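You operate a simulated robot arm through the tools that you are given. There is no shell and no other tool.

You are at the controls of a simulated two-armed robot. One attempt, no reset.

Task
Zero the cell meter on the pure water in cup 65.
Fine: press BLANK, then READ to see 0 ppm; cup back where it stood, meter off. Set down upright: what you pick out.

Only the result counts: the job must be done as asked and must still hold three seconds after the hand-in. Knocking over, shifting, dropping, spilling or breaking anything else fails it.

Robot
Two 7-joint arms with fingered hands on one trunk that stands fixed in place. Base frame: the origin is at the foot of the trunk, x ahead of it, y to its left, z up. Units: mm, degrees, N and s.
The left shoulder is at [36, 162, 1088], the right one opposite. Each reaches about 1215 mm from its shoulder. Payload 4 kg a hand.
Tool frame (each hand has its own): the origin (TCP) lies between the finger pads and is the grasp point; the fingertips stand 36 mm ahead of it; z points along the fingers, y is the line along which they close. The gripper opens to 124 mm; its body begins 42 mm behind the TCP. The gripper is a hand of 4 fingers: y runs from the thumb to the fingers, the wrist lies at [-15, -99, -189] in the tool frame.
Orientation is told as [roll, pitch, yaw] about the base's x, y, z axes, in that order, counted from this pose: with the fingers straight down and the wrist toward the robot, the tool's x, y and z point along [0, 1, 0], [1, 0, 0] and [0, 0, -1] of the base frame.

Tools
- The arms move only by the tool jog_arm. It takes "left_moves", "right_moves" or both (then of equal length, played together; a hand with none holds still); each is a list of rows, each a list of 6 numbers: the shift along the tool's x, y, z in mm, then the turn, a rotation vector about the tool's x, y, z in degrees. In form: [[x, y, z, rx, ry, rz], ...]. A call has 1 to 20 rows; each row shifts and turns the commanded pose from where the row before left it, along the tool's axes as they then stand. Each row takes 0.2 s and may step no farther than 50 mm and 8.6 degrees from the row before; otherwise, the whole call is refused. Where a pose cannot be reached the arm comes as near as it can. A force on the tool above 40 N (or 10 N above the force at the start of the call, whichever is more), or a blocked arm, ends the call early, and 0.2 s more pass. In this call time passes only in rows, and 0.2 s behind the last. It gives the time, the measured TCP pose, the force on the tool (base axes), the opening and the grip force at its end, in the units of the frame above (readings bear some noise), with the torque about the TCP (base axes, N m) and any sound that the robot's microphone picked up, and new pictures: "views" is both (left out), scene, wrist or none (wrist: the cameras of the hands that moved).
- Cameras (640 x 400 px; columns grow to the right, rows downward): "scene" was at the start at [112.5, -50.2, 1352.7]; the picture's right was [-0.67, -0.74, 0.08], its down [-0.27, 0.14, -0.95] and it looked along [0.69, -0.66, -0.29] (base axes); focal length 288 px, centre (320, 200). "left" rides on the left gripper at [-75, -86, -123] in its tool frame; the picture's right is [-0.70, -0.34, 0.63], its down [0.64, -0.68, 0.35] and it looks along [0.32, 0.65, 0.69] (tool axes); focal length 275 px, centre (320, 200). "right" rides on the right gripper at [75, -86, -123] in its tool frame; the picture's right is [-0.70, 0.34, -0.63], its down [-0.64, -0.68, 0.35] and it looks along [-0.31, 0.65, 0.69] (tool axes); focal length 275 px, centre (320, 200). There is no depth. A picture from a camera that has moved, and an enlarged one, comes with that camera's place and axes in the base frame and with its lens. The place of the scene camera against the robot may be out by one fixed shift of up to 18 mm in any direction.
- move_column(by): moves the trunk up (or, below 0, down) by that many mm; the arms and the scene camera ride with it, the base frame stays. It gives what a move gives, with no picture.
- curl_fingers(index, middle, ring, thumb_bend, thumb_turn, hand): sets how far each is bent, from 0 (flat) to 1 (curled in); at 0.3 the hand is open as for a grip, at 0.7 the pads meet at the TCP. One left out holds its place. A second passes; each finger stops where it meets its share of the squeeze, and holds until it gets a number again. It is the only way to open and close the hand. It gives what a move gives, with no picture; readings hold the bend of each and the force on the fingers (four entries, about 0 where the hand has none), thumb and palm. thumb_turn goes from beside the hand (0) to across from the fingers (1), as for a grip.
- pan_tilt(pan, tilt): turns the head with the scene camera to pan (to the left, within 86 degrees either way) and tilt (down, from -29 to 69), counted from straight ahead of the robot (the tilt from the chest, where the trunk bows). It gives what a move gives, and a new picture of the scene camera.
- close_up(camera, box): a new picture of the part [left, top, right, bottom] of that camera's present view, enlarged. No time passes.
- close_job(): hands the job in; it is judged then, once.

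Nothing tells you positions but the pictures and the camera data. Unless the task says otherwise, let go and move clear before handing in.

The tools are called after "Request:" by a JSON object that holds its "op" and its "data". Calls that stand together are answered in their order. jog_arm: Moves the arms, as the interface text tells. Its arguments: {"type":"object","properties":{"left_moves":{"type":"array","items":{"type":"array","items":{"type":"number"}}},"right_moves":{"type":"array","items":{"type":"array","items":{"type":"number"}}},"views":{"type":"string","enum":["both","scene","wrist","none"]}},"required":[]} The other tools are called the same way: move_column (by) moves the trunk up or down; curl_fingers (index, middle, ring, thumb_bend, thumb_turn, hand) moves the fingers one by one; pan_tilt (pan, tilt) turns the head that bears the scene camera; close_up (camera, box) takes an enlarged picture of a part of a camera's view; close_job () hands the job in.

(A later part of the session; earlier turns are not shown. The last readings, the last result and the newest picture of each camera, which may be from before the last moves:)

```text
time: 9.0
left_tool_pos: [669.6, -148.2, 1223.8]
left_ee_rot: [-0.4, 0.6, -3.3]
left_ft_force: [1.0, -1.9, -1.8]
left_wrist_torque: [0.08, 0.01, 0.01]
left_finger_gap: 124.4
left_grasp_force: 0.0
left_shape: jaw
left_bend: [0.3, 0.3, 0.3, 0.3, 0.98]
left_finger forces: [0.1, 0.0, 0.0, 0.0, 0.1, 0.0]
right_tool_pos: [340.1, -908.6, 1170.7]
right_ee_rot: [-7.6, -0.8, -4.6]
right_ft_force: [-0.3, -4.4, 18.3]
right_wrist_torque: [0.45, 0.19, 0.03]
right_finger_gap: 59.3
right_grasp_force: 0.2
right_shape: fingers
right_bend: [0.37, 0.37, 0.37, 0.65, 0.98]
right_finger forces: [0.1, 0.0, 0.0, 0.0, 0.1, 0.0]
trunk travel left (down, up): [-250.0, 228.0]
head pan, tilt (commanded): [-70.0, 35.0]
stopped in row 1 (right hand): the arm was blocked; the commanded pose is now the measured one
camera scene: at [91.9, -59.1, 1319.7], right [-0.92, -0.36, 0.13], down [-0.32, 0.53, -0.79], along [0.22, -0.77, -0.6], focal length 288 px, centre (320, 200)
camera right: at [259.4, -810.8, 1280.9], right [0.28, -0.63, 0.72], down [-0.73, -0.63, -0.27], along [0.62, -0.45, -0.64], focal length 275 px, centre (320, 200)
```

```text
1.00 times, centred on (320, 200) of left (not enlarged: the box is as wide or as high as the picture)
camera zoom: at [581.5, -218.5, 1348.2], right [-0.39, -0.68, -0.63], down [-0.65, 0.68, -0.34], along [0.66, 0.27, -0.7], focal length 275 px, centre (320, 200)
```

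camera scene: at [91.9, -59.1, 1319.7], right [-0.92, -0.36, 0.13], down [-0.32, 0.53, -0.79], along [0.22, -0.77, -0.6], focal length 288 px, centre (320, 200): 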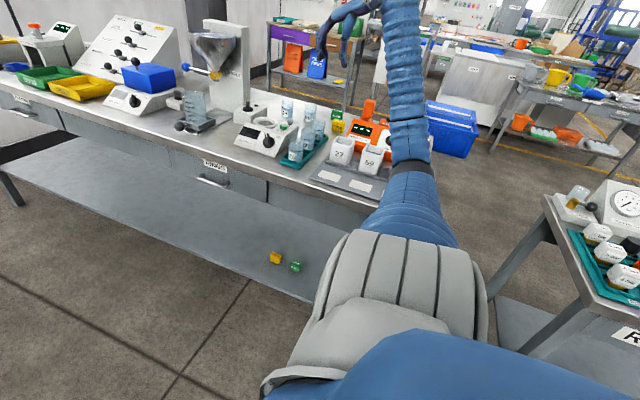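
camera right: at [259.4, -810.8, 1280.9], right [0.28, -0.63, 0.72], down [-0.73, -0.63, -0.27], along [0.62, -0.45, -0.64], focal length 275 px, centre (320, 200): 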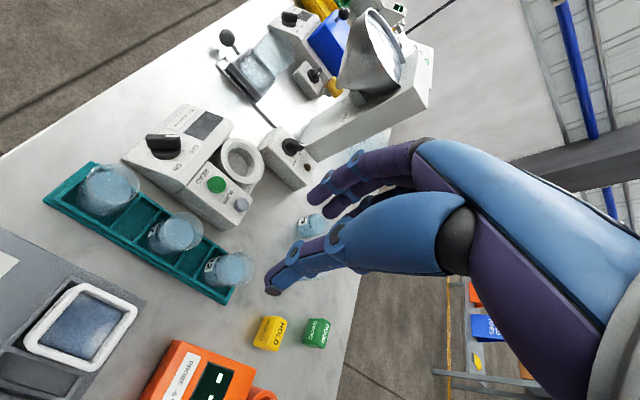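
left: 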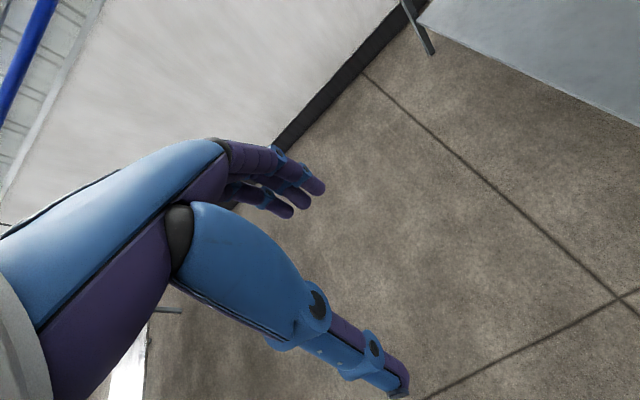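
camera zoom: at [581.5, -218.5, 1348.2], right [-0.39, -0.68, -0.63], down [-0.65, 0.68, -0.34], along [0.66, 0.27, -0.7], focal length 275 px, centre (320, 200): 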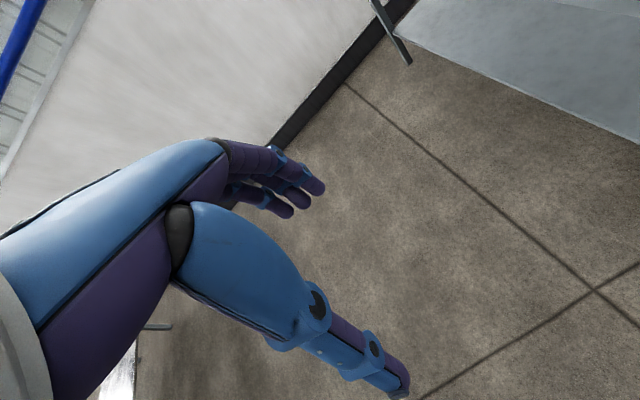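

I see no contact with tray items; the elbow rides high, so the wrist/shoulder probably ran into a joint limit in this cramped posture. Raising the trunk should give the arm a more natural downward posture, so I'll go up a little and watch the readings.

Request:
{"op": "move_column", "data": {"by": 60}}

Request:
{"op": "close_up", "data": {"camera": "scene", "box": [0, 0, 640, 400]}}

```text
time: 9.3
left_tool_pos: [641.4, -166.9, 1233.9]
left_ee_rot: [0.1, -0.4, -4.3]
left_ft_force: [-0.6, -0.8, 0.3]
left_wrist_torque: [0.03, 0.0, 0.02]
left_finger_gap: 124.0
left_grasp_force: 0.1
left_shape: jaw
left_bend: [0.3, 0.3, 0.3, 0.3, 0.98]
left_finger forces: [0.1, 0.0, 0.1, 0.0, 0.0, 0.0]
right_tool_pos: [302.5, -922.5, 1160.3]
right_ee_rot: [-6.8, -1.0, -5.4]
right_ft_force: [1.3, -1.3, 0.2]
right_wrist_torque: [0.1, 0.06, 0.01]
right_finger_gap: 59.7
right_grasp_force: 0.0
right_shape: fingers
right_bend: [0.37, 0.37, 0.37, 0.65, 0.98]
right_finger forces: [0.1, 0.0, 0.0, 0.2, 0.1, 0.0]
trunk travel left (down, up): [-252.0, 226.0]
head pan, tilt (commanded): [-70.0, 35.0]
stopped: the arm was blocked; the commanded pose is now the measured one
```

```text
1.00 times, centred on (320, 200) of scene (not enlarged: the box is as wide or as high as the picture)
camera zoom: at [55.6, -68.1, 1321.5], right [-0.94, -0.34, 0.11], down [-0.29, 0.54, -0.79], along [0.2, -0.77, -0.6], focal length 288 px, centre (320, 200)
```

zoom: 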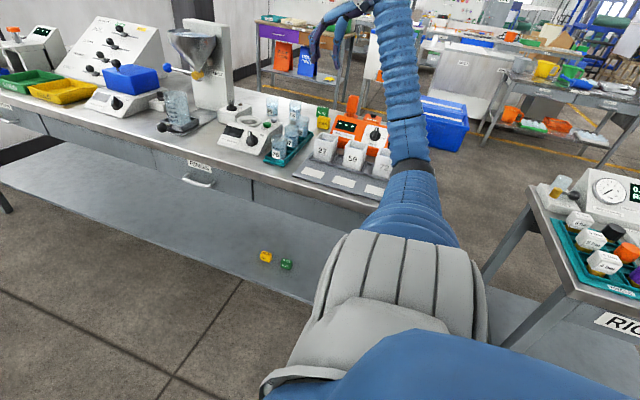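

The body is still yielding. I'll look closely at the zone between the arm and the third white cup on the tray before commanding anything more.

Request:
{"op": "close_up", "data": {"camera": "scene", "box": [300, 90, 460, 210]}}

Request:
{"op": "close_up", "data": {"camera": "right", "box": [0, 0, 640, 400]}}

```text
3.33 times, centred on (380, 150) of scene
camera zoom: at [55.6, -68.1, 1321.5], right [-0.94, -0.34, 0.11], down [-0.29, 0.54, -0.79], along [0.2, -0.77, -0.6], focal length 958 px, centre (120, 367)
```

zoom: 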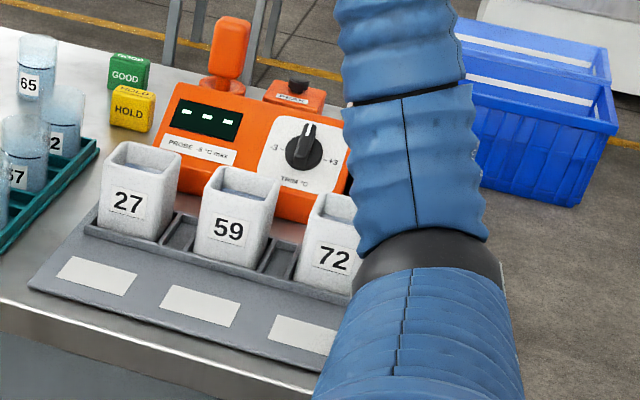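

```text
1.00 times, centred on (320, 200) of right (not enlarged: the box is as wide or as high as the picture)
camera zoom: at [222.2, -825.3, 1271.7], right [0.27, -0.65, 0.72], down [-0.74, -0.61, -0.28], along [0.62, -0.45, -0.64], focal length 275 px, centre (320, 200)
```

zoom: 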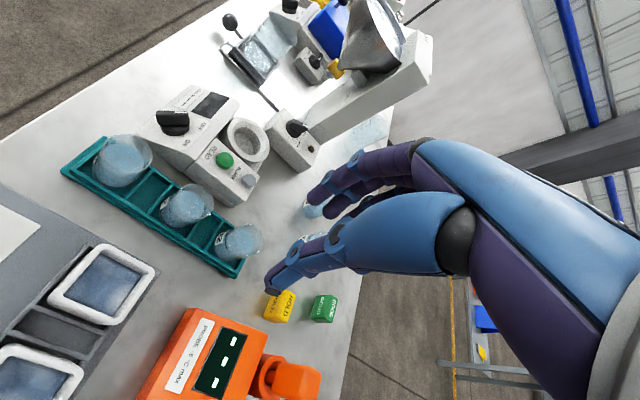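

All three white cups look upright and the tray seems in place. I'll let things settle with a small head move and read the poses again before trying to raise the hand.

Request:
{"op": "pan_tilt", "data": {"pan": -72, "tilt": 25}}

```text
time: 10.0
left_tool_pos: [654.6, -157.8, 1236.1]
left_ee_rot: [0.0, -0.3, -3.6]
left_ft_force: [0.2, 0.2, -0.3]
left_wrist_torque: [-0.01, -0.02, 0.0]
left_finger_gap: 124.1
left_grasp_force: 0.0
left_shape: jaw
left_bend: [0.3, 0.3, 0.3, 0.3, 0.98]
left_finger forces: [0.1, 0.0, 0.0, 0.0, 0.0, 0.1]
right_tool_pos: [319.4, -916.3, 1171.6]
right_ee_rot: [-7.1, -1.4, -4.9]
right_ft_force: [0.4, 0.1, 0.4]
right_wrist_torque: [0.02, -0.01, -0.03]
right_finger_gap: 59.4
right_grasp_force: 0.1
right_shape: fingers
right_bend: [0.37, 0.37, 0.37, 0.65, 0.98]
right_finger forces: [0.1, 0.0, 0.0, 0.0, 0.0, 0.0]
trunk travel left (down, up): [-252.0, 226.0]
head pan, tilt (commanded): [-72.0, 25.0]
camera scene: at [66.1, -72.5, 1340.0], right [-0.94, -0.31, 0.12], down [-0.24, 0.4, -0.88], along [0.23, -0.86, -0.45], focal length 288 px, centre (320, 200)
```

scene: 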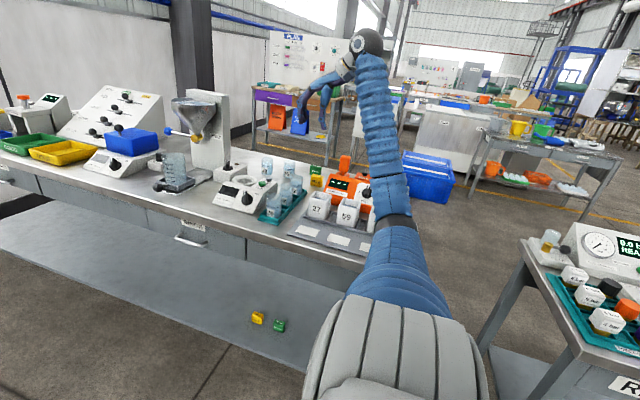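

Nothing is touched: the elbow sits near [46, -620, 1048], well clear of the bench, so the wrist must be at its bend limit (hand folded back ~118° against the forearm). I'll unwind it by yawing the hand outward while rising slightly, one row at a time.

Request:
{"op": "jog_arm", "data": {"right_moves": [[0, 0, -8, 0, 0, 6]], "views": "none"}}

```text
time: 10.4
left_tool_pos: [653.6, -152.4, 1236.6]
left_ee_rot: [-0.2, -0.3, -3.5]
left_ft_force: [0.9, 0.2, 0.8]
left_wrist_torque: [0.01, 0.0, 0.01]
left_finger_gap: 123.9
left_grasp_force: 0.1
left_shape: jaw
left_bend: [0.3, 0.3, 0.3, 0.3, 0.98]
left_finger forces: [0.0, 0.0, 0.0, 0.0, 0.0, 0.1]
right_tool_pos: [319.3, -913.6, 1176.9]
right_ee_rot: [-7.0, -1.9, -10.7]
right_ft_force: [0.3, -0.3, 3.2]
right_wrist_torque: [0.06, 0.14, -0.01]
right_finger_gap: 59.5
right_grasp_force: 0.0
right_shape: fingers
right_bend: [0.37, 0.37, 0.37, 0.65, 0.98]
right_finger forces: [0.0, 0.0, 0.0, 0.1, 0.0, 0.1]
trunk travel left (down, up): [-252.0, 226.0]
head pan, tilt (commanded): [-72.0, 25.0]
```

That worked without blocking. I continue yawing outward with a slight rise.

Request:
{"op": "jog_arm", "data": {"right_moves": [[0, 0, -5, 0, 0, 8], [0, 0, -5, 0, 0, 8], [0, 0, -5, 0, 0, 8]], "views": "none"}}

```text
time: 11.2
left_tool_pos: [658.5, -152.3, 1234.1]
left_ee_rot: [-0.3, 0.0, -3.5]
left_ft_force: [0.3, -0.5, 0.7]
left_wrist_torque: [-0.05, -0.03, 0.0]
left_finger_gap: 123.8
left_grasp_force: 0.0
left_shape: jaw
left_bend: [0.3, 0.3, 0.3, 0.3, 0.98]
left_finger forces: [0.0, 0.1, 0.0, 0.0, 0.0, 0.0]
right_tool_pos: [324.0, -909.9, 1191.1]
right_ee_rot: [-5.6, -4.5, -34.8]
right_ft_force: [0.6, 0.1, 0.1]
right_wrist_torque: [0.01, 0.0, -0.02]
right_finger_gap: 59.4
right_grasp_force: 0.0
right_shape: fingers
right_bend: [0.37, 0.37, 0.37, 0.65, 0.98]
right_finger forces: [0.0, 0.1, 0.0, 0.1, 0.1, 0.0]
trunk travel left (down, up): [-252.0, 226.0]
head pan, tilt (commanded): [-72.0, 25.0]
```

Good. Continue to yaw about -66.

Request:
{"op": "jog_arm", "data": {"right_moves": [[0, 0, -5, 0, 0, 8], [0, 0, -5, 0, 0, 8], [0, 0, -5, 0, 0, 8], [0, 0, -5, 0, 0, 7]], "views": "both"}}

```text
time: 12.2
left_tool_pos: [656.2, -158.9, 1234.3]
left_ee_rot: [0.0, -0.1, -3.6]
left_ft_force: [0.7, 0.6, -0.5]
left_wrist_torque: [0.01, 0.02, -0.03]
left_finger_gap: 123.9
left_grasp_force: 0.0
left_shape: jaw
left_bend: [0.3, 0.3, 0.3, 0.3, 0.98]
left_finger forces: [0.1, 0.0, 0.0, 0.0, 0.0, 0.1]
right_tool_pos: [320.6, -913.1, 1206.0]
right_ee_rot: [-2.3, -6.4, -65.9]
right_ft_force: [0.5, 0.6, -0.4]
right_wrist_torque: [-0.01, -0.01, 0.01]
right_finger_gap: 59.4
right_grasp_force: 0.1
right_shape: fingers
right_bend: [0.37, 0.37, 0.37, 0.65, 0.98]
right_finger forces: [0.0, 0.0, 0.1, 0.0, 0.0, 0.0]
trunk travel left (down, up): [-252.0, 226.0]
head pan, tilt (commanded): [-72.0, 25.0]
camera scene: at [68.2, -74.7, 1339.1], right [-0.94, -0.31, 0.12], down [-0.24, 0.4, -0.88], along [0.23, -0.86, -0.45], focal length 288 px, centre (320, 200)
camera right: at [353.4, -790.6, 1315.2], right [-0.5, -0.51, 0.7], down [-0.86, 0.32, -0.39], along [-0.02, -0.8, -0.6], focal length 275 px, centre (320, 200)
```

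scene: 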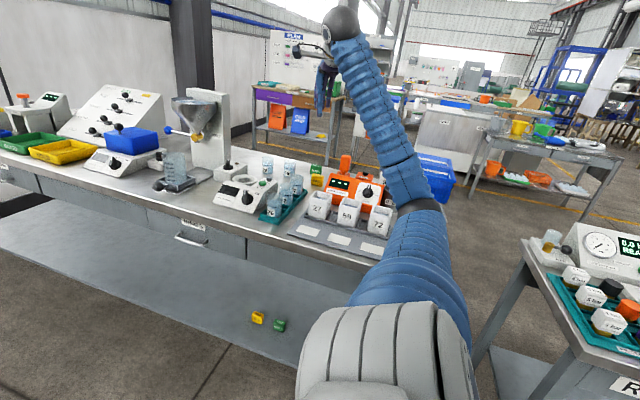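
right: 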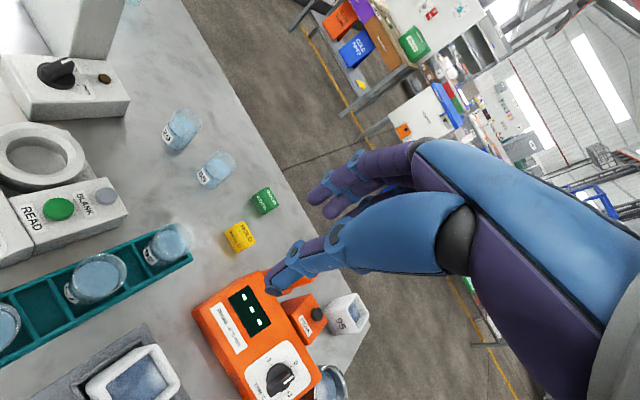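

The wrist is unwound and the view covers both cups. Now I'll raise the trunk so the arm can reach down in a natural posture.

Request:
{"op": "move_column", "data": {"by": 150}}

```text
time: 14.0
left_tool_pos: [657.5, -159.8, 1383.1]
left_ee_rot: [0.0, 0.0, -3.5]
left_ft_force: [0.1, 0.5, -0.1]
left_wrist_torque: [0.02, 0.0, 0.0]
left_finger_gap: 124.2
left_grasp_force: 0.0
left_shape: jaw
left_bend: [0.3, 0.3, 0.3, 0.3, 0.98]
left_finger forces: [0.0, 0.0, 0.0, 0.0, 0.0, 0.0]
right_tool_pos: [322.2, -914.2, 1356.2]
right_ee_rot: [-2.5, -6.3, -65.9]
right_ft_force: [0.2, 0.3, 0.0]
right_wrist_torque: [0.0, 0.01, 0.01]
right_finger_gap: 59.6
right_grasp_force: 0.0
right_shape: fingers
right_bend: [0.37, 0.37, 0.37, 0.65, 0.98]
right_finger forces: [0.0, 0.1, 0.0, 0.0, 0.0, 0.0]
trunk travel left (down, up): [-402.0, 76.0]
head pan, tilt (commanded): [-72.0, 25.0]
```

The trunk is up 148 mm and steady. Now I move the hand toward a viewing spot near [450, -1000, 1150] in two steps.

Request:
{"op": "jog_arm", "data": {"right_moves": [[15.2, 17.9, 35.9, 0, 0, 0], [15.2, 17.9, 35.9, 0, 0, 0], [15.2, 17.9, 35.9, 0, 0, 0]], "views": "both"}}

```text
time: 14.8
left_tool_pos: [656.4, -159.8, 1382.6]
left_ee_rot: [-0.1, -0.1, -3.7]
left_ft_force: [0.1, 0.0, -0.1]
left_wrist_torque: [-0.01, -0.01, 0.0]
left_finger_gap: 123.7
left_grasp_force: 0.0
left_shape: jaw
left_bend: [0.3, 0.3, 0.3, 0.3, 0.98]
left_finger forces: [0.0, 0.0, 0.1, 0.0, 0.0, 0.0]
right_tool_pos: [384.2, -958.3, 1255.6]
right_ee_rot: [-2.5, -6.5, -65.9]
right_ft_force: [-0.2, 0.8, -0.5]
right_wrist_torque: [-0.02, -0.01, 0.03]
right_finger_gap: 59.6
right_grasp_force: 0.1
right_shape: fingers
right_bend: [0.37, 0.37, 0.37, 0.65, 0.98]
right_finger forces: [0.0, 0.1, 0.0, 0.0, 0.1, 0.0]
trunk travel left (down, up): [-402.0, 76.0]
head pan, tilt (commanded): [-72.0, 25.0]
camera scene: at [21.1, -75.7, 1497.5], right [-0.95, -0.31, 0.01], down [-0.14, 0.4, -0.9], along [0.27, -0.86, -0.43], focal length 288 px, centre (320, 200)
camera right: at [417.1, -835.0, 1364.1], right [-0.5, -0.51, 0.7], down [-0.86, 0.32, -0.39], along [-0.02, -0.8, -0.6], focal length 275 px, centre (320, 200)
```

scene: 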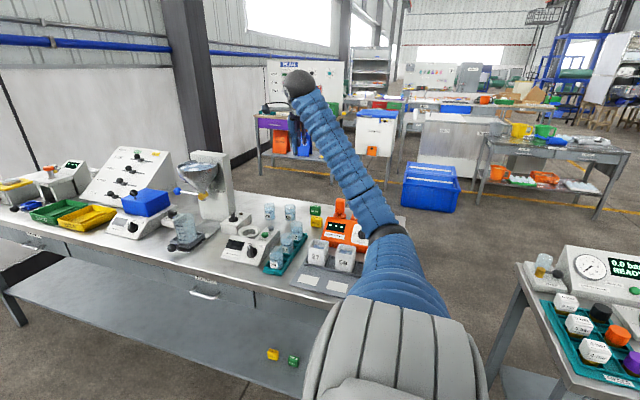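
right: 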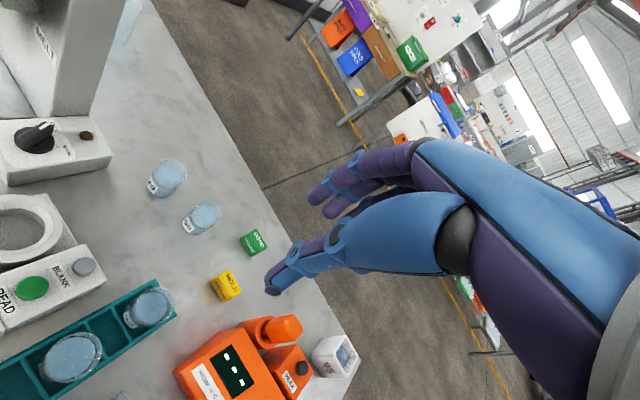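

Smooth so far. Continue down toward the viewing spot.

Request:
{"op": "jog_arm", "data": {"right_moves": [[15.2, 17.9, 35.9, 0, 0, 0], [15.2, 17.9, 35.9, 0, 0, 0], [15.2, 17.9, 35.9, 0, 0, 0]], "views": "both"}}

```text
time: 15.6
left_tool_pos: [657.4, -159.7, 1382.2]
left_ee_rot: [0.0, 0.0, -3.6]
left_ft_force: [-0.7, -0.5, 0.3]
left_wrist_torque: [-0.04, 0.02, -0.01]
left_finger_gap: 123.8
left_grasp_force: 0.0
left_shape: jaw
left_bend: [0.3, 0.3, 0.3, 0.3, 0.98]
left_finger forces: [0.1, 0.0, 0.0, 0.0, 0.0, 0.1]
right_tool_pos: [451.7, -1001.4, 1153.5]
right_ee_rot: [-2.5, -6.5, -65.8]
right_ft_force: [-0.2, -0.8, -0.1]
right_wrist_torque: [0.02, 0.0, 0.02]
right_finger_gap: 59.8
right_grasp_force: 0.1
right_shape: fingers
right_bend: [0.37, 0.37, 0.37, 0.65, 0.98]
right_finger forces: [0.0, 0.0, 0.1, 0.0, 0.0, 0.0]
trunk travel left (down, up): [-402.0, 76.0]
head pan, tilt (commanded): [-72.0, 25.0]
camera scene: at [21.1, -75.4, 1497.5], right [-0.95, -0.31, 0.01], down [-0.14, 0.4, -0.9], along [0.27, -0.86, -0.43], focal length 288 px, centre (320, 200)
camera right: at [482.8, -876.8, 1261.7], right [-0.5, -0.51, 0.7], down [-0.86, 0.32, -0.39], along [-0.02, -0.8, -0.6], focal length 275 px, centre (320, 200)
```

scene: 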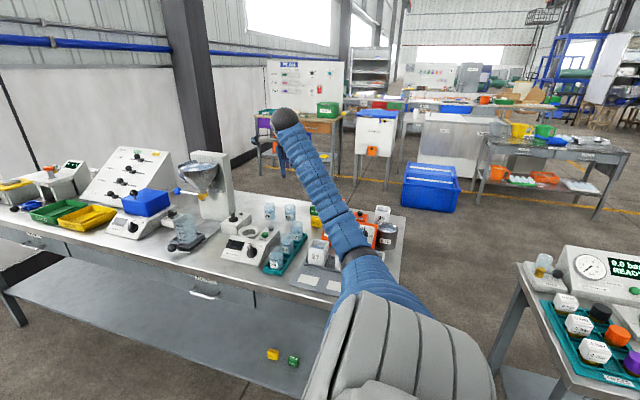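
right: 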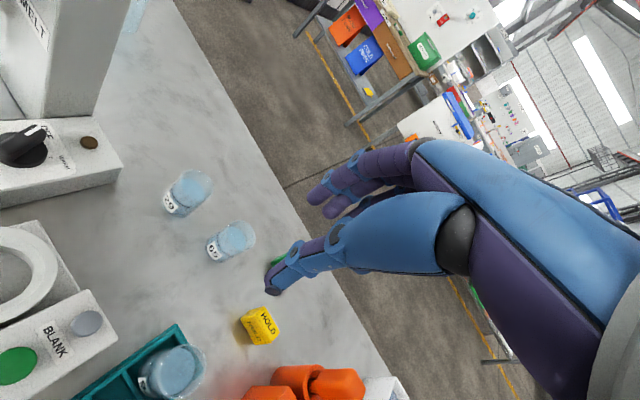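

Cup 65 and 29 are in clear sight. I'll zoom in to measure them from this second viewpoint.

Request:
{"op": "close_up", "data": {"camera": "right", "box": [196, 210, 268, 270]}}

Request:
{"op": "close_up", "data": {"camera": "right", "box": [0, 200, 160, 400]}}

Request:
{"op": "close_up", "data": {"camera": "right", "box": [150, 150, 310, 360]}}

```text
6.67 times, centred on (232, 240) of right
camera zoom: at [482.8, -876.8, 1261.7], right [-0.5, -0.51, 0.7], down [-0.86, 0.32, -0.39], along [-0.02, -0.8, -0.6], focal length 1835 px, centre (907, -67)
```

zoom: 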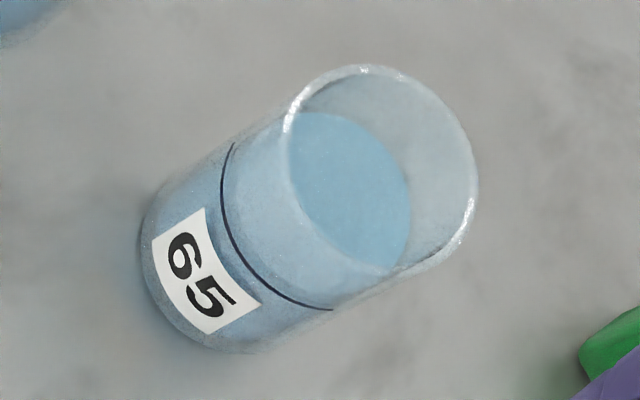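

```text
2.00 times, centred on (80, 300) of right
camera zoom: at [482.8, -876.8, 1261.7], right [-0.5, -0.51, 0.7], down [-0.86, 0.32, -0.39], along [-0.02, -0.8, -0.6], focal length 551 px, centre (800, 0)
```

zoom: 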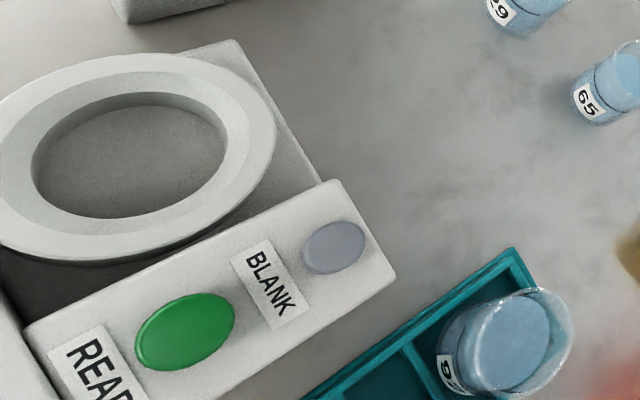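

```text
1.90 times, centred on (230, 255) of right
camera zoom: at [482.8, -876.8, 1261.7], right [-0.5, -0.51, 0.7], down [-0.86, 0.32, -0.39], along [-0.02, -0.8, -0.6], focal length 524 px, centre (491, 95)
```

zoom: 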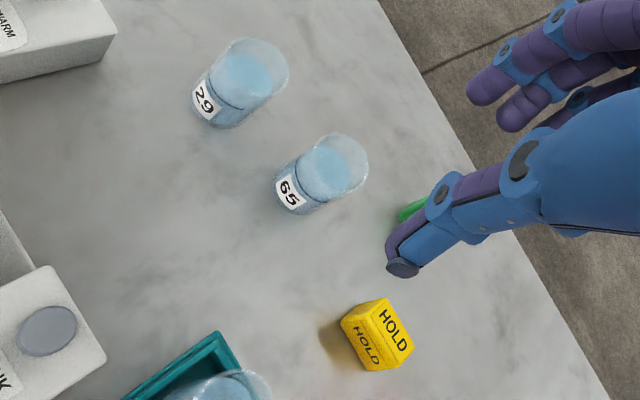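

From two viewpoints cup 65's rim centre is near [490, -1121, 923]. I'll raise the trunk a bit more for forearm clearance over the white cups, and set the hand tilt to about -15° with a slightly open pre-grip.

Request:
{"op": "move_column", "data": {"by": 60}}

Request:
{"op": "curl_fingers", "data": {"hand": "right", "index": 0.3, "middle": 0.3, "ring": 0.3, "thumb_bend": 0.52}}

Request:
{"op": "jog_arm", "data": {"right_moves": [[0, 0, 0, -4.3, 1.25, 0], [0, 0, 0, -4.2, 1.25, 0]], "views": "both"}}

```text
time: 16.6
left_tool_pos: [657.2, -158.3, 1444.1]
left_ee_rot: [0.0, 0.1, -3.5]
left_ft_force: [1.1, 0.6, -1.5]
left_wrist_torque: [-0.01, -0.03, 0.03]
left_finger_gap: 124.1
left_grasp_force: 0.0
left_shape: jaw
left_bend: [0.3, 0.3, 0.3, 0.3, 0.98]
left_finger forces: [0.1, 0.0, 0.1, 0.1, 0.0, 0.0]
right_tool_pos: [450.9, -999.3, 1210.5]
right_ee_rot: [-2.5, -6.5, -65.8]
right_ft_force: [-0.3, 0.3, -0.4]
right_wrist_torque: [-0.02, -0.01, 0.02]
right_finger_gap: 59.2
right_grasp_force: 0.1
right_shape: fingers
right_bend: [0.37, 0.37, 0.37, 0.65, 0.98]
right_finger forces: [0.1, 0.0, 0.0, 0.0, 0.0, 0.1]
trunk travel left (down, up): [-462.0, 16.0]
head pan, tilt (commanded): [-72.0, 25.0]
```

```text
time: 17.6
left_tool_pos: [656.2, -159.1, 1444.0]
left_ee_rot: [0.0, 0.0, -3.5]
left_ft_force: [-0.2, -0.6, 0.6]
left_wrist_torque: [0.03, 0.0, -0.01]
left_finger_gap: 123.8
left_grasp_force: 0.0
left_shape: jaw
left_bend: [0.3, 0.3, 0.3, 0.3, 0.98]
left_finger forces: [0.0, 0.1, 0.0, 0.0, 0.0, 0.0]
right_tool_pos: [451.4, -1001.2, 1211.5]
right_ee_rot: [-2.5, -6.5, -65.8]
right_ft_force: [0.7, 1.3, 0.5]
right_wrist_torque: [-0.02, -0.03, 0.0]
right_finger_gap: 89.9
right_grasp_force: 0.0
right_shape: fingers
right_bend: [0.3, 0.3, 0.3, 0.52, 0.98]
right_finger forces: [0.0, 0.0, 0.0, 0.0, 0.0, 0.0]
trunk travel left (down, up): [-462.0, 16.0]
head pan, tilt (commanded): [-72.0, 25.0]
```

```text
time: 18.2
left_tool_pos: [657.6, -158.7, 1443.8]
left_ee_rot: [0.0, -0.1, -3.5]
left_ft_force: [-0.4, 0.3, -0.1]
left_wrist_torque: [0.02, -0.01, 0.03]
left_finger_gap: 123.9
left_grasp_force: 0.0
left_shape: jaw
left_bend: [0.3, 0.3, 0.3, 0.3, 0.98]
left_finger forces: [0.0, 0.0, 0.0, 0.1, 0.0, 0.0]
right_tool_pos: [451.3, -1000.4, 1210.7]
right_ee_rot: [0.0, -15.1, -65.6]
right_ft_force: [0.2, 0.0, 0.5]
right_wrist_torque: [0.03, 0.0, -0.01]
right_finger_gap: 90.3
right_grasp_force: 0.1
right_shape: fingers
right_bend: [0.3, 0.3, 0.3, 0.52, 0.98]
right_finger forces: [0.0, 0.0, 0.0, 0.0, 0.0, 0.0]
trunk travel left (down, up): [-462.0, 16.0]
head pan, tilt (commanded): [-72.0, 25.0]
camera scene: at [14.1, -75.1, 1558.4], right [-0.95, -0.31, 0.0], down [-0.13, 0.4, -0.91], along [0.28, -0.86, -0.42], focal length 288 px, centre (320, 200)
camera right: at [470.3, -864.3, 1307.2], right [-0.57, -0.43, 0.7], down [-0.82, 0.25, -0.51], along [0.05, -0.86, -0.5], focal length 275 px, centre (320, 200)
```

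scene: 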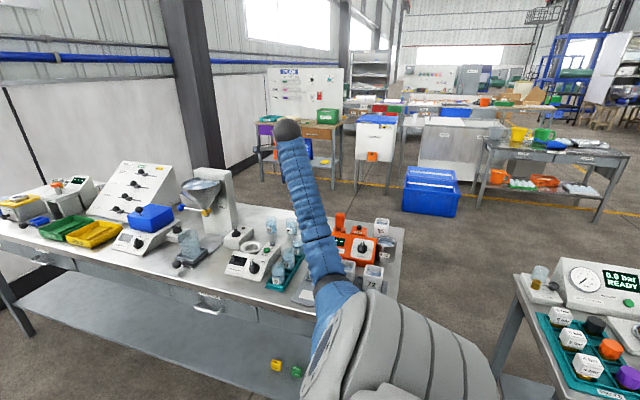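
right: 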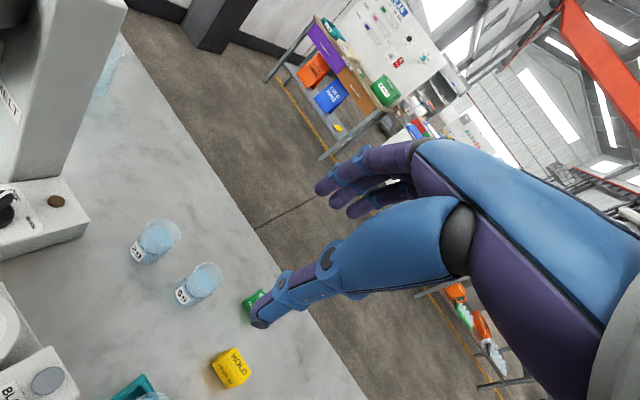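

The hand is now tilted -15° with a 90 mm opening. I move it to hover about 85 mm above cup 65's rim.

Request:
{"op": "jog_arm", "data": {"right_moves": [[-2.9, 8.7, 43.9, 0, 0, 0], [-2.9, 8.7, 43.9, 0, 0, 0], [-2.9, 8.7, 43.9, 0, 0, 0]], "views": "both"}}

```text
time: 19.0
left_tool_pos: [656.6, -158.9, 1444.7]
left_ee_rot: [0.0, 0.0, -3.6]
left_ft_force: [-0.7, -0.4, 0.3]
left_wrist_torque: [0.02, 0.06, 0.01]
left_finger_gap: 124.1
left_grasp_force: 0.1
left_shape: jaw
left_bend: [0.3, 0.3, 0.3, 0.3, 0.98]
left_finger forces: [0.0, 0.0, 0.1, 0.0, 0.1, 0.0]
right_tool_pos: [467.5, -1059.1, 1090.3]
right_ee_rot: [0.0, -15.0, -65.6]
right_ft_force: [-0.5, -0.7, 0.2]
right_wrist_torque: [-0.02, -0.06, -0.01]
right_finger_gap: 90.1
right_grasp_force: 0.1
right_shape: fingers
right_bend: [0.3, 0.3, 0.3, 0.52, 0.98]
right_finger forces: [0.0, 0.0, 0.1, 0.1, 0.0, 0.0]
trunk travel left (down, up): [-462.0, 16.0]
head pan, tilt (commanded): [-72.0, 25.0]
camera scene: at [14.2, -75.9, 1558.3], right [-0.95, -0.31, 0.0], down [-0.13, 0.4, -0.91], along [0.28, -0.86, -0.42], focal length 288 px, centre (320, 200)
camera right: at [487.5, -924.0, 1186.2], right [-0.57, -0.43, 0.7], down [-0.82, 0.25, -0.51], along [0.05, -0.86, -0.5], focal length 275 px, centre (320, 200)
```

scene: 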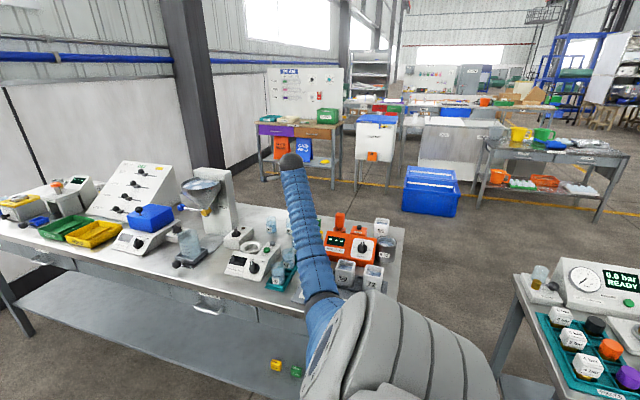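
right: 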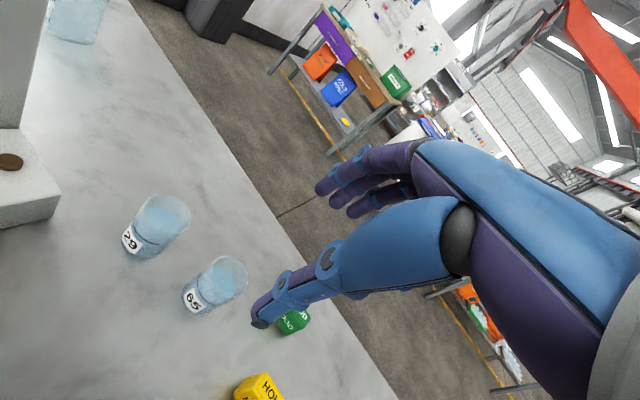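

Zooming on cup 65 to measure its offset from the hand.

Request:
{"op": "close_up", "data": {"camera": "right", "box": [168, 240, 264, 330]}}

Request:
{"op": "close_up", "data": {"camera": "right", "box": [110, 170, 350, 350]}}

```text
4.44 times, centred on (216, 285) of right
camera zoom: at [487.5, -924.0, 1186.2], right [-0.57, -0.43, 0.7], down [-0.82, 0.25, -0.51], along [0.05, -0.86, -0.5], focal length 1224 px, centre (782, -178)
```

zoom: 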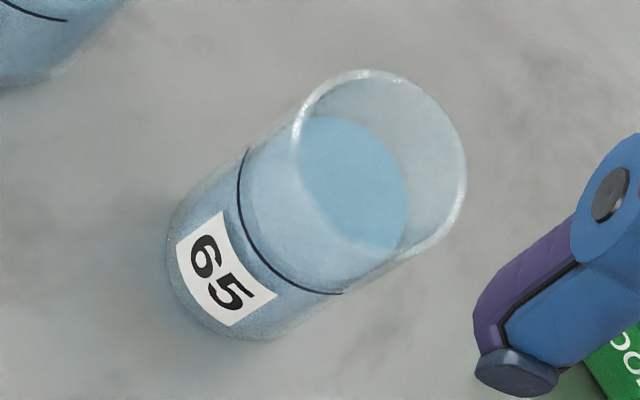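

```text
2.22 times, centred on (230, 260) of right
camera zoom: at [487.5, -924.0, 1186.2], right [-0.57, -0.43, 0.7], down [-0.82, 0.25, -0.51], along [0.05, -0.86, -0.5], focal length 612 px, centre (520, 67)
```

zoom: 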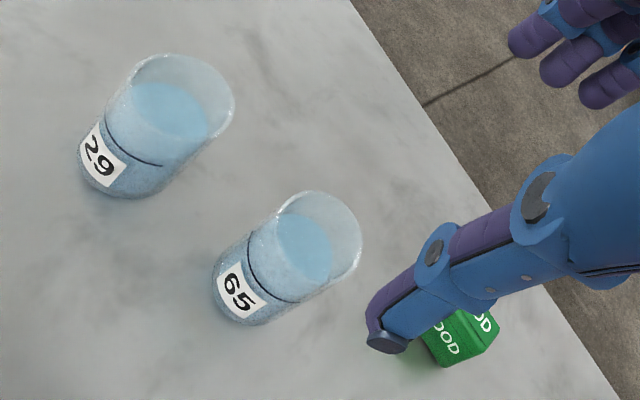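

To get the depth right I'll shift sideways 60 mm with the same orientation and measure again (stereo).

Request:
{"op": "jog_arm", "data": {"right_moves": [[-35, 0, 0, 0, 0, 0], [-35, 0, 0, 0, 0, 0]], "views": "wrist"}}

Request:
{"op": "close_up", "data": {"camera": "right", "box": [100, 180, 220, 270]}}

```text
time: 19.6
left_tool_pos: [656.1, -160.0, 1444.4]
left_ee_rot: [0.0, -0.1, -3.5]
left_ft_force: [0.2, 0.1, -0.1]
left_wrist_torque: [-0.04, 0.0, -0.02]
left_finger_gap: 123.8
left_grasp_force: 0.1
left_shape: jaw
left_bend: [0.3, 0.3, 0.3, 0.3, 0.98]
left_finger forces: [0.1, 0.1, 0.1, 0.1, 0.1, 0.1]
right_tool_pos: [403.4, -1086.5, 1090.9]
right_ee_rot: [-0.1, -15.0, -65.5]
right_ft_force: [0.2, -0.3, -0.6]
right_wrist_torque: [-0.03, -0.04, -0.01]
right_finger_gap: 90.1
right_grasp_force: 0.2
right_shape: fingers
right_bend: [0.3, 0.3, 0.3, 0.52, 0.98]
right_finger forces: [0.1, 0.0, 0.0, 0.0, 0.0, 0.0]
trunk travel left (down, up): [-462.0, 16.0]
head pan, tilt (commanded): [-72.0, 25.0]
camera right: at [422.5, -951.5, 1186.4], right [-0.57, -0.44, 0.7], down [-0.82, 0.25, -0.51], along [0.05, -0.86, -0.5], focal length 275 px, centre (320, 200)
```

right: 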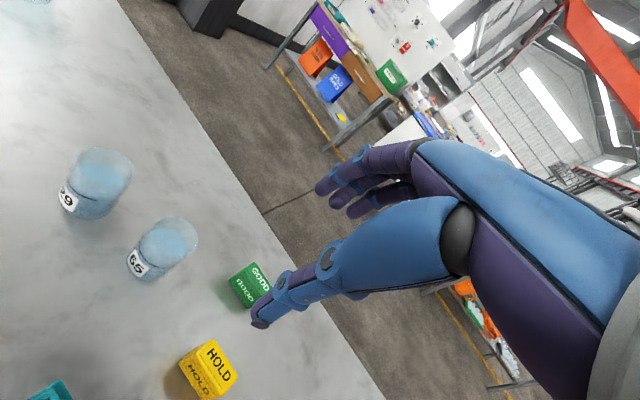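

```text
4.44 times, centred on (160, 225) of right
camera zoom: at [422.5, -951.5, 1186.4], right [-0.57, -0.44, 0.7], down [-0.82, 0.25, -0.51], along [0.05, -0.86, -0.5], focal length 1224 px, centre (1031, 89)
```

zoom: 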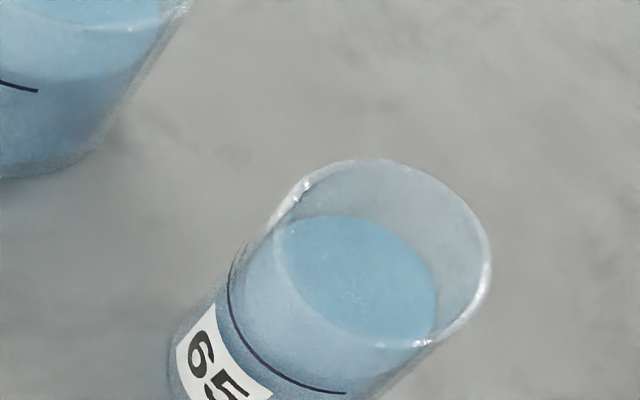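

Stereo gives cup 65's rim centre at about [489, -1118, 927], diameter ~47 mm, height ~73 mm. Next I hover directly above it at z 1010.

Request:
{"op": "jog_arm", "data": {"right_moves": [[21.7, 5.3, 29.3, 0, 0, 0], [21.7, 5.3, 29.3, 0, 0, 0], [21.6, 5.2, 29.4, 0, 0, 0]], "views": "wrist"}}

Request:
{"op": "close_up", "data": {"camera": "right", "box": [160, 230, 320, 350]}}

```text
time: 20.4
left_tool_pos: [657.2, -160.0, 1444.1]
left_ee_rot: [0.0, -0.1, -3.6]
left_ft_force: [-0.1, -0.8, 0.1]
left_wrist_torque: [-0.03, 0.04, -0.03]
left_finger_gap: 123.7
left_grasp_force: 0.1
left_shape: jaw
left_bend: [0.3, 0.3, 0.3, 0.3, 0.98]
left_finger forces: [0.1, 0.1, 0.0, 0.1, 0.0, 0.0]
right_tool_pos: [477.7, -1095.4, 1008.4]
right_ee_rot: [0.0, -14.9, -65.6]
right_ft_force: [-0.3, -1.0, 0.6]
right_wrist_torque: [0.03, 0.03, 0.01]
right_finger_gap: 90.2
right_grasp_force: 0.1
right_shape: fingers
right_bend: [0.3, 0.3, 0.3, 0.52, 0.98]
right_finger forces: [0.0, 0.0, 0.1, 0.0, 0.0, 0.0]
trunk travel left (down, up): [-462.0, 16.0]
head pan, tilt (commanded): [-72.0, 25.0]
camera right: at [497.2, -958.7, 1105.1], right [-0.57, -0.43, 0.7], down [-0.82, 0.25, -0.51], along [0.04, -0.86, -0.5], focal length 275 px, centre (320, 200)
```

right: 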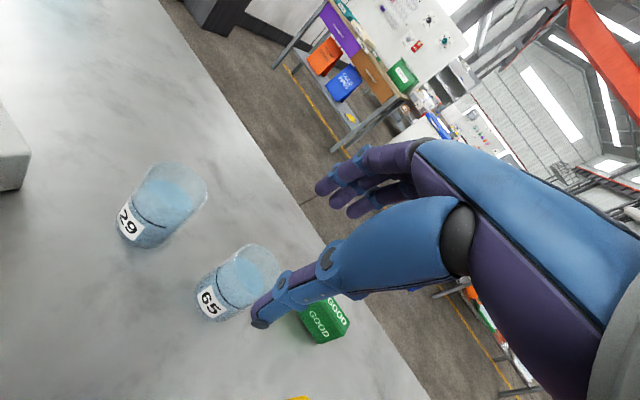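

```text
3.33 times, centred on (240, 290) of right
camera zoom: at [497.2, -958.7, 1105.1], right [-0.57, -0.43, 0.7], down [-0.82, 0.25, -0.51], along [0.04, -0.86, -0.5], focal length 918 px, centre (587, -100)
```

zoom: 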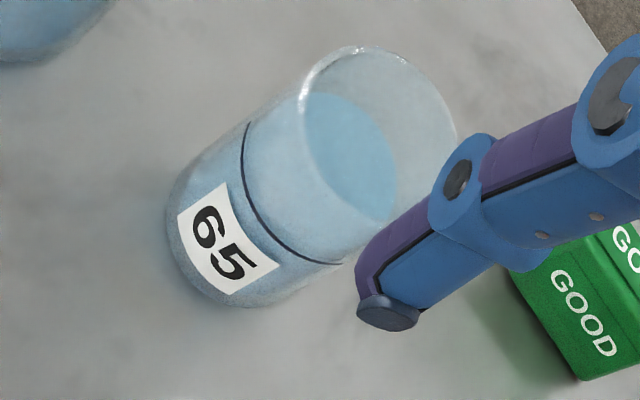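

The cup's offset from the hand agrees with the estimate to ~2 mm. I descend vertically 60 mm, checking clearance.

Request:
{"op": "jog_arm", "data": {"right_moves": [[0, -7.8, 29, 0, 0, 0], [0, -7.8, 29, 0, 0, 0]], "views": "both"}}

Request:
{"op": "close_up", "data": {"camera": "right", "box": [180, 160, 420, 340]}}

```text
time: 21.0
left_tool_pos: [656.9, -159.5, 1444.5]
left_ee_rot: [-0.1, 0.0, -3.5]
left_ft_force: [0.2, 0.4, 0.1]
left_wrist_torque: [-0.03, 0.02, 0.0]
left_finger_gap: 123.9
left_grasp_force: 0.0
left_shape: jaw
left_bend: [0.3, 0.3, 0.3, 0.3, 0.98]
left_finger forces: [0.0, 0.0, 0.0, 0.0, 0.0, 0.0]
right_tool_pos: [477.3, -1095.9, 950.8]
right_ee_rot: [0.0, -15.0, -65.6]
right_ft_force: [0.0, 0.2, 0.9]
right_wrist_torque: [-0.03, -0.01, 0.02]
right_finger_gap: 90.1
right_grasp_force: 0.2
right_shape: fingers
right_bend: [0.3, 0.3, 0.3, 0.52, 0.98]
right_finger forces: [0.0, 0.1, 0.1, 0.1, 0.0, 0.0]
trunk travel left (down, up): [-462.0, 16.0]
head pan, tilt (commanded): [-72.0, 25.0]
camera scene: at [14.2, -75.6, 1558.3], right [-0.95, -0.31, 0.0], down [-0.13, 0.4, -0.91], along [0.28, -0.86, -0.42], focal length 288 px, centre (320, 200)
camera right: at [496.7, -958.5, 1046.3], right [-0.57, -0.44, 0.7], down [-0.82, 0.25, -0.51], along [0.05, -0.86, -0.5], focal length 275 px, centre (320, 200)
```

scene: 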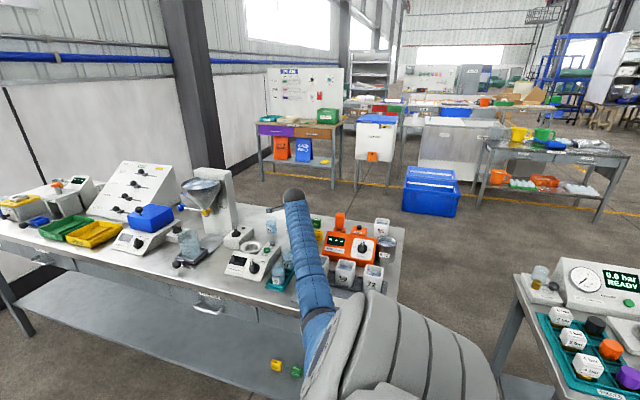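
right: 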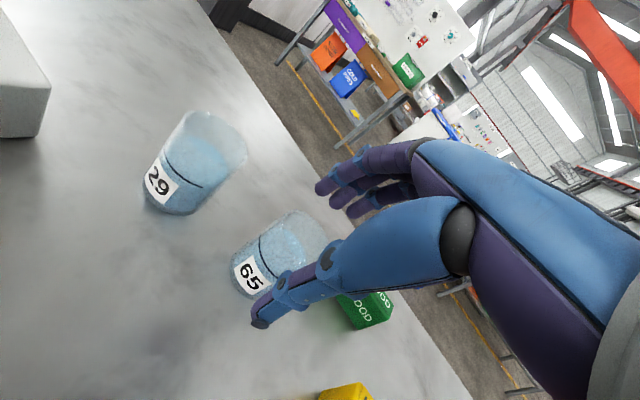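

```text
2.22 times, centred on (300, 250) of right
camera zoom: at [496.7, -958.5, 1046.3], right [-0.57, -0.44, 0.7], down [-0.82, 0.25, -0.51], along [0.05, -0.86, -0.5], focal length 612 px, centre (364, 89)
```

zoom: 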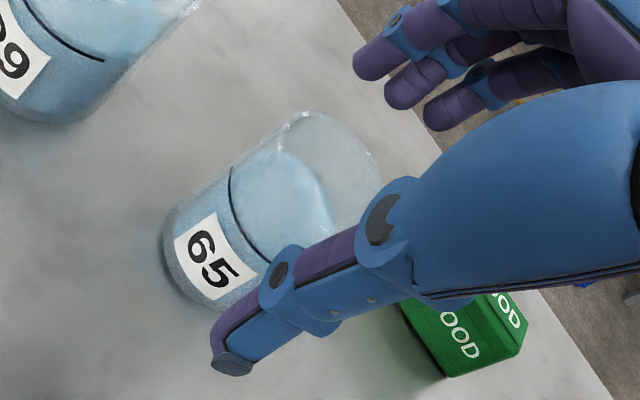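

The thumb is on the near side, fingers beyond the cup, with space on both sides. I descend the last 33 mm.

Request:
{"op": "jog_arm", "data": {"right_moves": [[0, -4.3, 16, 0, 0, 0], [0, -4.2, 15.9, 0, 0, 0]], "views": "both"}}

Request:
{"op": "close_up", "data": {"camera": "right", "box": [200, 140, 440, 320]}}

Request:
{"op": "close_up", "data": {"camera": "scene", "box": [250, 190, 346, 250]}}

```text
time: 21.6
left_tool_pos: [656.4, -159.5, 1443.2]
left_ee_rot: [0.0, 0.0, -3.5]
left_ft_force: [-0.1, -0.3, -1.2]
left_wrist_torque: [0.03, 0.02, 0.01]
left_finger_gap: 123.8
left_grasp_force: 0.0
left_shape: jaw
left_bend: [0.3, 0.3, 0.3, 0.3, 0.98]
left_finger forces: [0.0, 0.1, 0.0, 0.0, 0.1, 0.0]
right_tool_pos: [477.3, -1095.3, 916.5]
right_ee_rot: [0.0, -15.0, -65.6]
right_ft_force: [0.5, -0.8, 1.0]
right_wrist_torque: [0.05, 0.0, -0.03]
right_finger_gap: 90.3
right_grasp_force: 0.2
right_shape: fingers
right_bend: [0.3, 0.3, 0.3, 0.52, 0.98]
right_finger forces: [0.0, 0.1, 0.0, 0.0, 0.0, 0.1]
trunk travel left (down, up): [-462.0, 16.0]
head pan, tilt (commanded): [-72.0, 25.0]
camera scene: at [13.9, -75.3, 1558.4], right [-0.95, -0.31, 0.0], down [-0.13, 0.4, -0.91], along [0.28, -0.86, -0.42], focal length 288 px, centre (320, 200)
camera right: at [497.8, -958.5, 1013.1], right [-0.57, -0.43, 0.7], down [-0.82, 0.25, -0.51], along [0.05, -0.86, -0.5], focal length 275 px, centre (320, 200)
```

scene: 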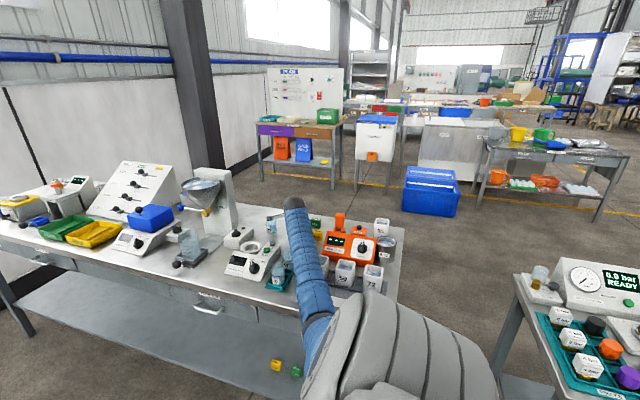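
right: 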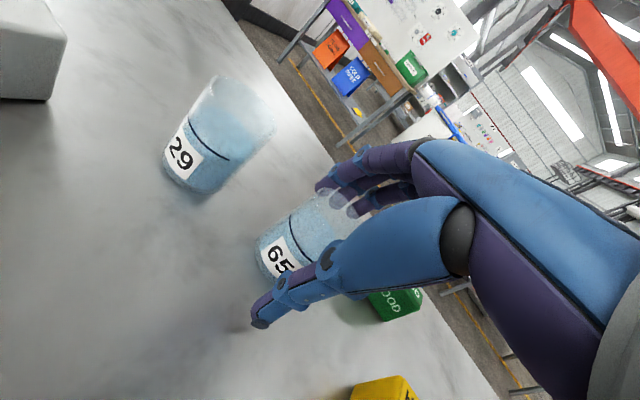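

```text
2.22 times, centred on (320, 230) of right
camera zoom: at [497.8, -958.5, 1013.1], right [-0.57, -0.43, 0.7], down [-0.82, 0.25, -0.51], along [0.05, -0.86, -0.5], focal length 612 px, centre (320, 133)
```

zoom: 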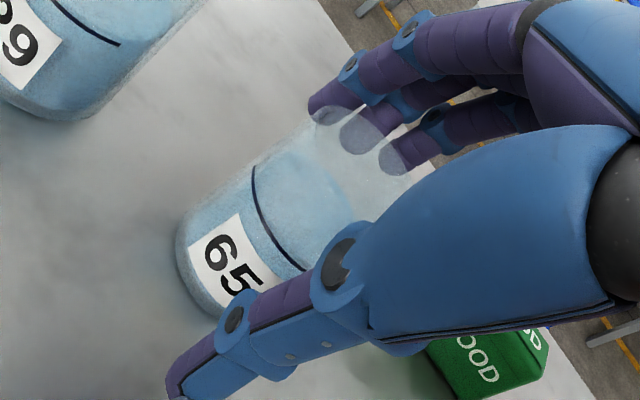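

```text
6.67 times, centred on (298, 220) of scene
camera zoom: at [13.9, -75.3, 1558.4], right [-0.95, -0.31, 0.0], down [-0.13, 0.4, -0.91], along [0.28, -0.86, -0.42], focal length 1917 px, centre (467, 67)
```

zoom: 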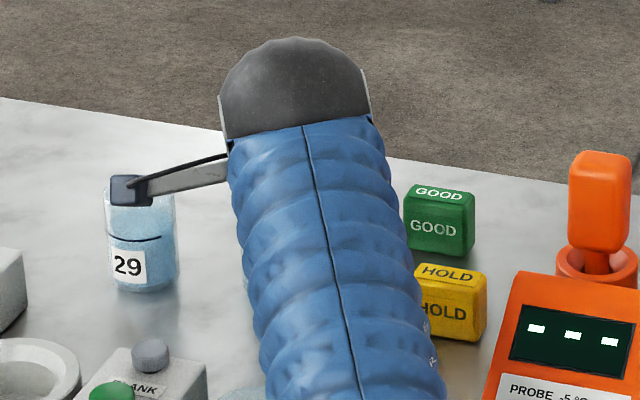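

The fingertips reach about 10 mm below the rim behind the cup and the thumb is in front. I go 5 mm lower for a better hold, then begin closing gently.

Request:
{"op": "jog_arm", "data": {"right_moves": [[0, -1.3, 4.8, 0, 0, 0]], "views": "none"}}

Request:
{"op": "curl_fingers", "data": {"hand": "right", "index": 0.37, "middle": 0.37, "ring": 0.37, "thumb_bend": 0.59}}

Request:
{"op": "close_up", "data": {"camera": "right", "box": [200, 140, 440, 320]}}

```text
time: 22.0
left_tool_pos: [657.5, -158.8, 1444.1]
left_ee_rot: [0.0, 0.0, -3.5]
left_ft_force: [0.3, 0.1, 0.2]
left_wrist_torque: [0.0, -0.01, -0.03]
left_finger_gap: 123.8
left_grasp_force: 0.1
left_shape: jaw
left_bend: [0.3, 0.3, 0.3, 0.3, 0.98]
left_finger forces: [0.1, 0.0, 0.0, 0.1, 0.0, 0.0]
right_tool_pos: [479.4, -1094.3, 911.2]
right_ee_rot: [0.0, -15.0, -65.6]
right_ft_force: [0.4, -0.1, -0.7]
right_wrist_torque: [0.0, 0.0, 0.03]
right_finger_gap: 90.4
right_grasp_force: 0.1
right_shape: fingers
right_bend: [0.3, 0.3, 0.3, 0.52, 0.98]
right_finger forces: [0.0, 0.0, 0.1, 0.0, 0.0, 0.0]
trunk travel left (down, up): [-462.0, 16.0]
head pan, tilt (commanded): [-72.0, 25.0]
```

```text
time: 23.0
left_tool_pos: [656.1, -159.4, 1445.3]
left_ee_rot: [0.0, 0.0, -3.4]
left_ft_force: [0.2, -0.1, 0.2]
left_wrist_torque: [-0.02, 0.02, -0.01]
left_finger_gap: 123.9
left_grasp_force: 0.0
left_shape: jaw
left_bend: [0.3, 0.3, 0.3, 0.3, 0.98]
left_finger forces: [0.0, 0.0, 0.0, 0.1, 0.0, 0.1]
right_tool_pos: [479.4, -1094.3, 912.4]
right_ee_rot: [-0.1, -15.1, -65.5]
right_ft_force: [-0.5, -1.1, 0.0]
right_wrist_torque: [-0.01, -0.02, 0.01]
right_finger_gap: 68.9
right_grasp_force: 0.1
right_shape: fingers
right_bend: [0.37, 0.37, 0.37, 0.59, 0.98]
right_finger forces: [0.0, 0.0, 0.0, 0.0, 0.0, 0.0]
trunk travel left (down, up): [-462.0, 16.0]
head pan, tilt (commanded): [-72.0, 25.0]
```

```text
2.22 times, centred on (320, 230) of right
camera zoom: at [498.1, -958.4, 1008.0], right [-0.57, -0.44, 0.7], down [-0.82, 0.25, -0.51], along [0.05, -0.86, -0.5], focal length 612 px, centre (320, 133)
```

zoom: 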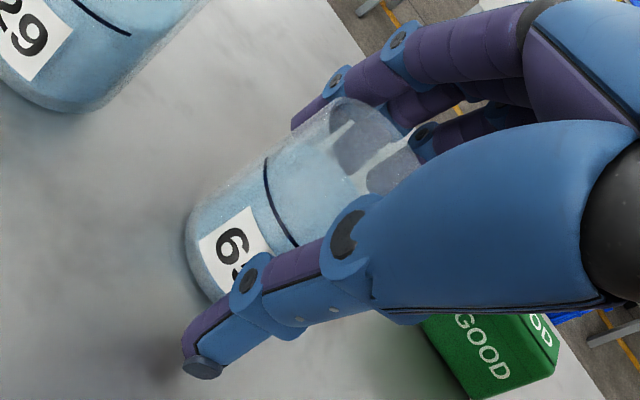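

No contact yet at a 69 mm gap, and the cup is centred. I close further to take hold.

Request:
{"op": "curl_fingers", "data": {"hand": "right", "index": 0.43, "middle": 0.43, "ring": 0.43, "thumb_bend": 0.65}}

Request:
{"op": "close_up", "data": {"camera": "right", "box": [200, 140, 440, 320]}}

```text
time: 24.0
left_tool_pos: [657.1, -159.0, 1444.1]
left_ee_rot: [0.1, 0.1, -3.5]
left_ft_force: [0.6, -0.6, -0.8]
left_wrist_torque: [0.02, 0.02, -0.05]
left_finger_gap: 124.0
left_grasp_force: 0.1
left_shape: jaw
left_bend: [0.3, 0.3, 0.3, 0.3, 0.98]
left_finger forces: [0.0, 0.0, 0.0, 0.0, 0.0, 0.0]
right_tool_pos: [477.5, -1094.4, 911.5]
right_ee_rot: [-0.1, -15.0, -65.6]
right_ft_force: [-0.6, -0.3, 0.9]
right_wrist_torque: [0.0, 0.03, 0.01]
right_finger_gap: 53.4
right_grasp_force: 1.6
right_shape: fingers
right_bend: [0.42, 0.43, 0.43, 0.65, 0.98]
right_finger forces: [1.4, 0.1, 0.0, 0.0, 1.4, 0.0]
trunk travel left (down, up): [-462.0, 16.0]
head pan, tilt (commanded): [-72.0, 25.0]
```

```text
2.22 times, centred on (320, 230) of right
camera zoom: at [498.1, -958.3, 1008.1], right [-0.57, -0.43, 0.7], down [-0.82, 0.25, -0.51], along [0.05, -0.86, -0.5], focal length 612 px, centre (320, 133)
```

zoom: 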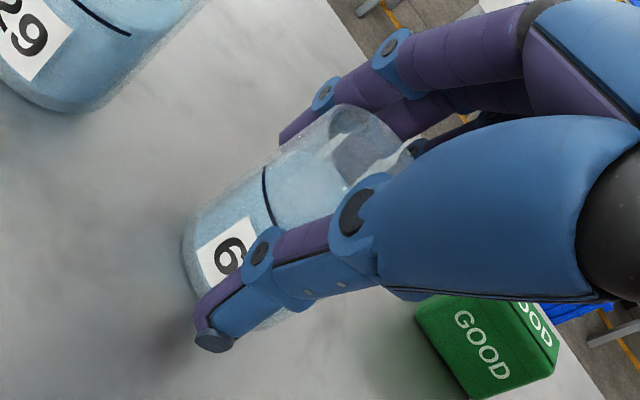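

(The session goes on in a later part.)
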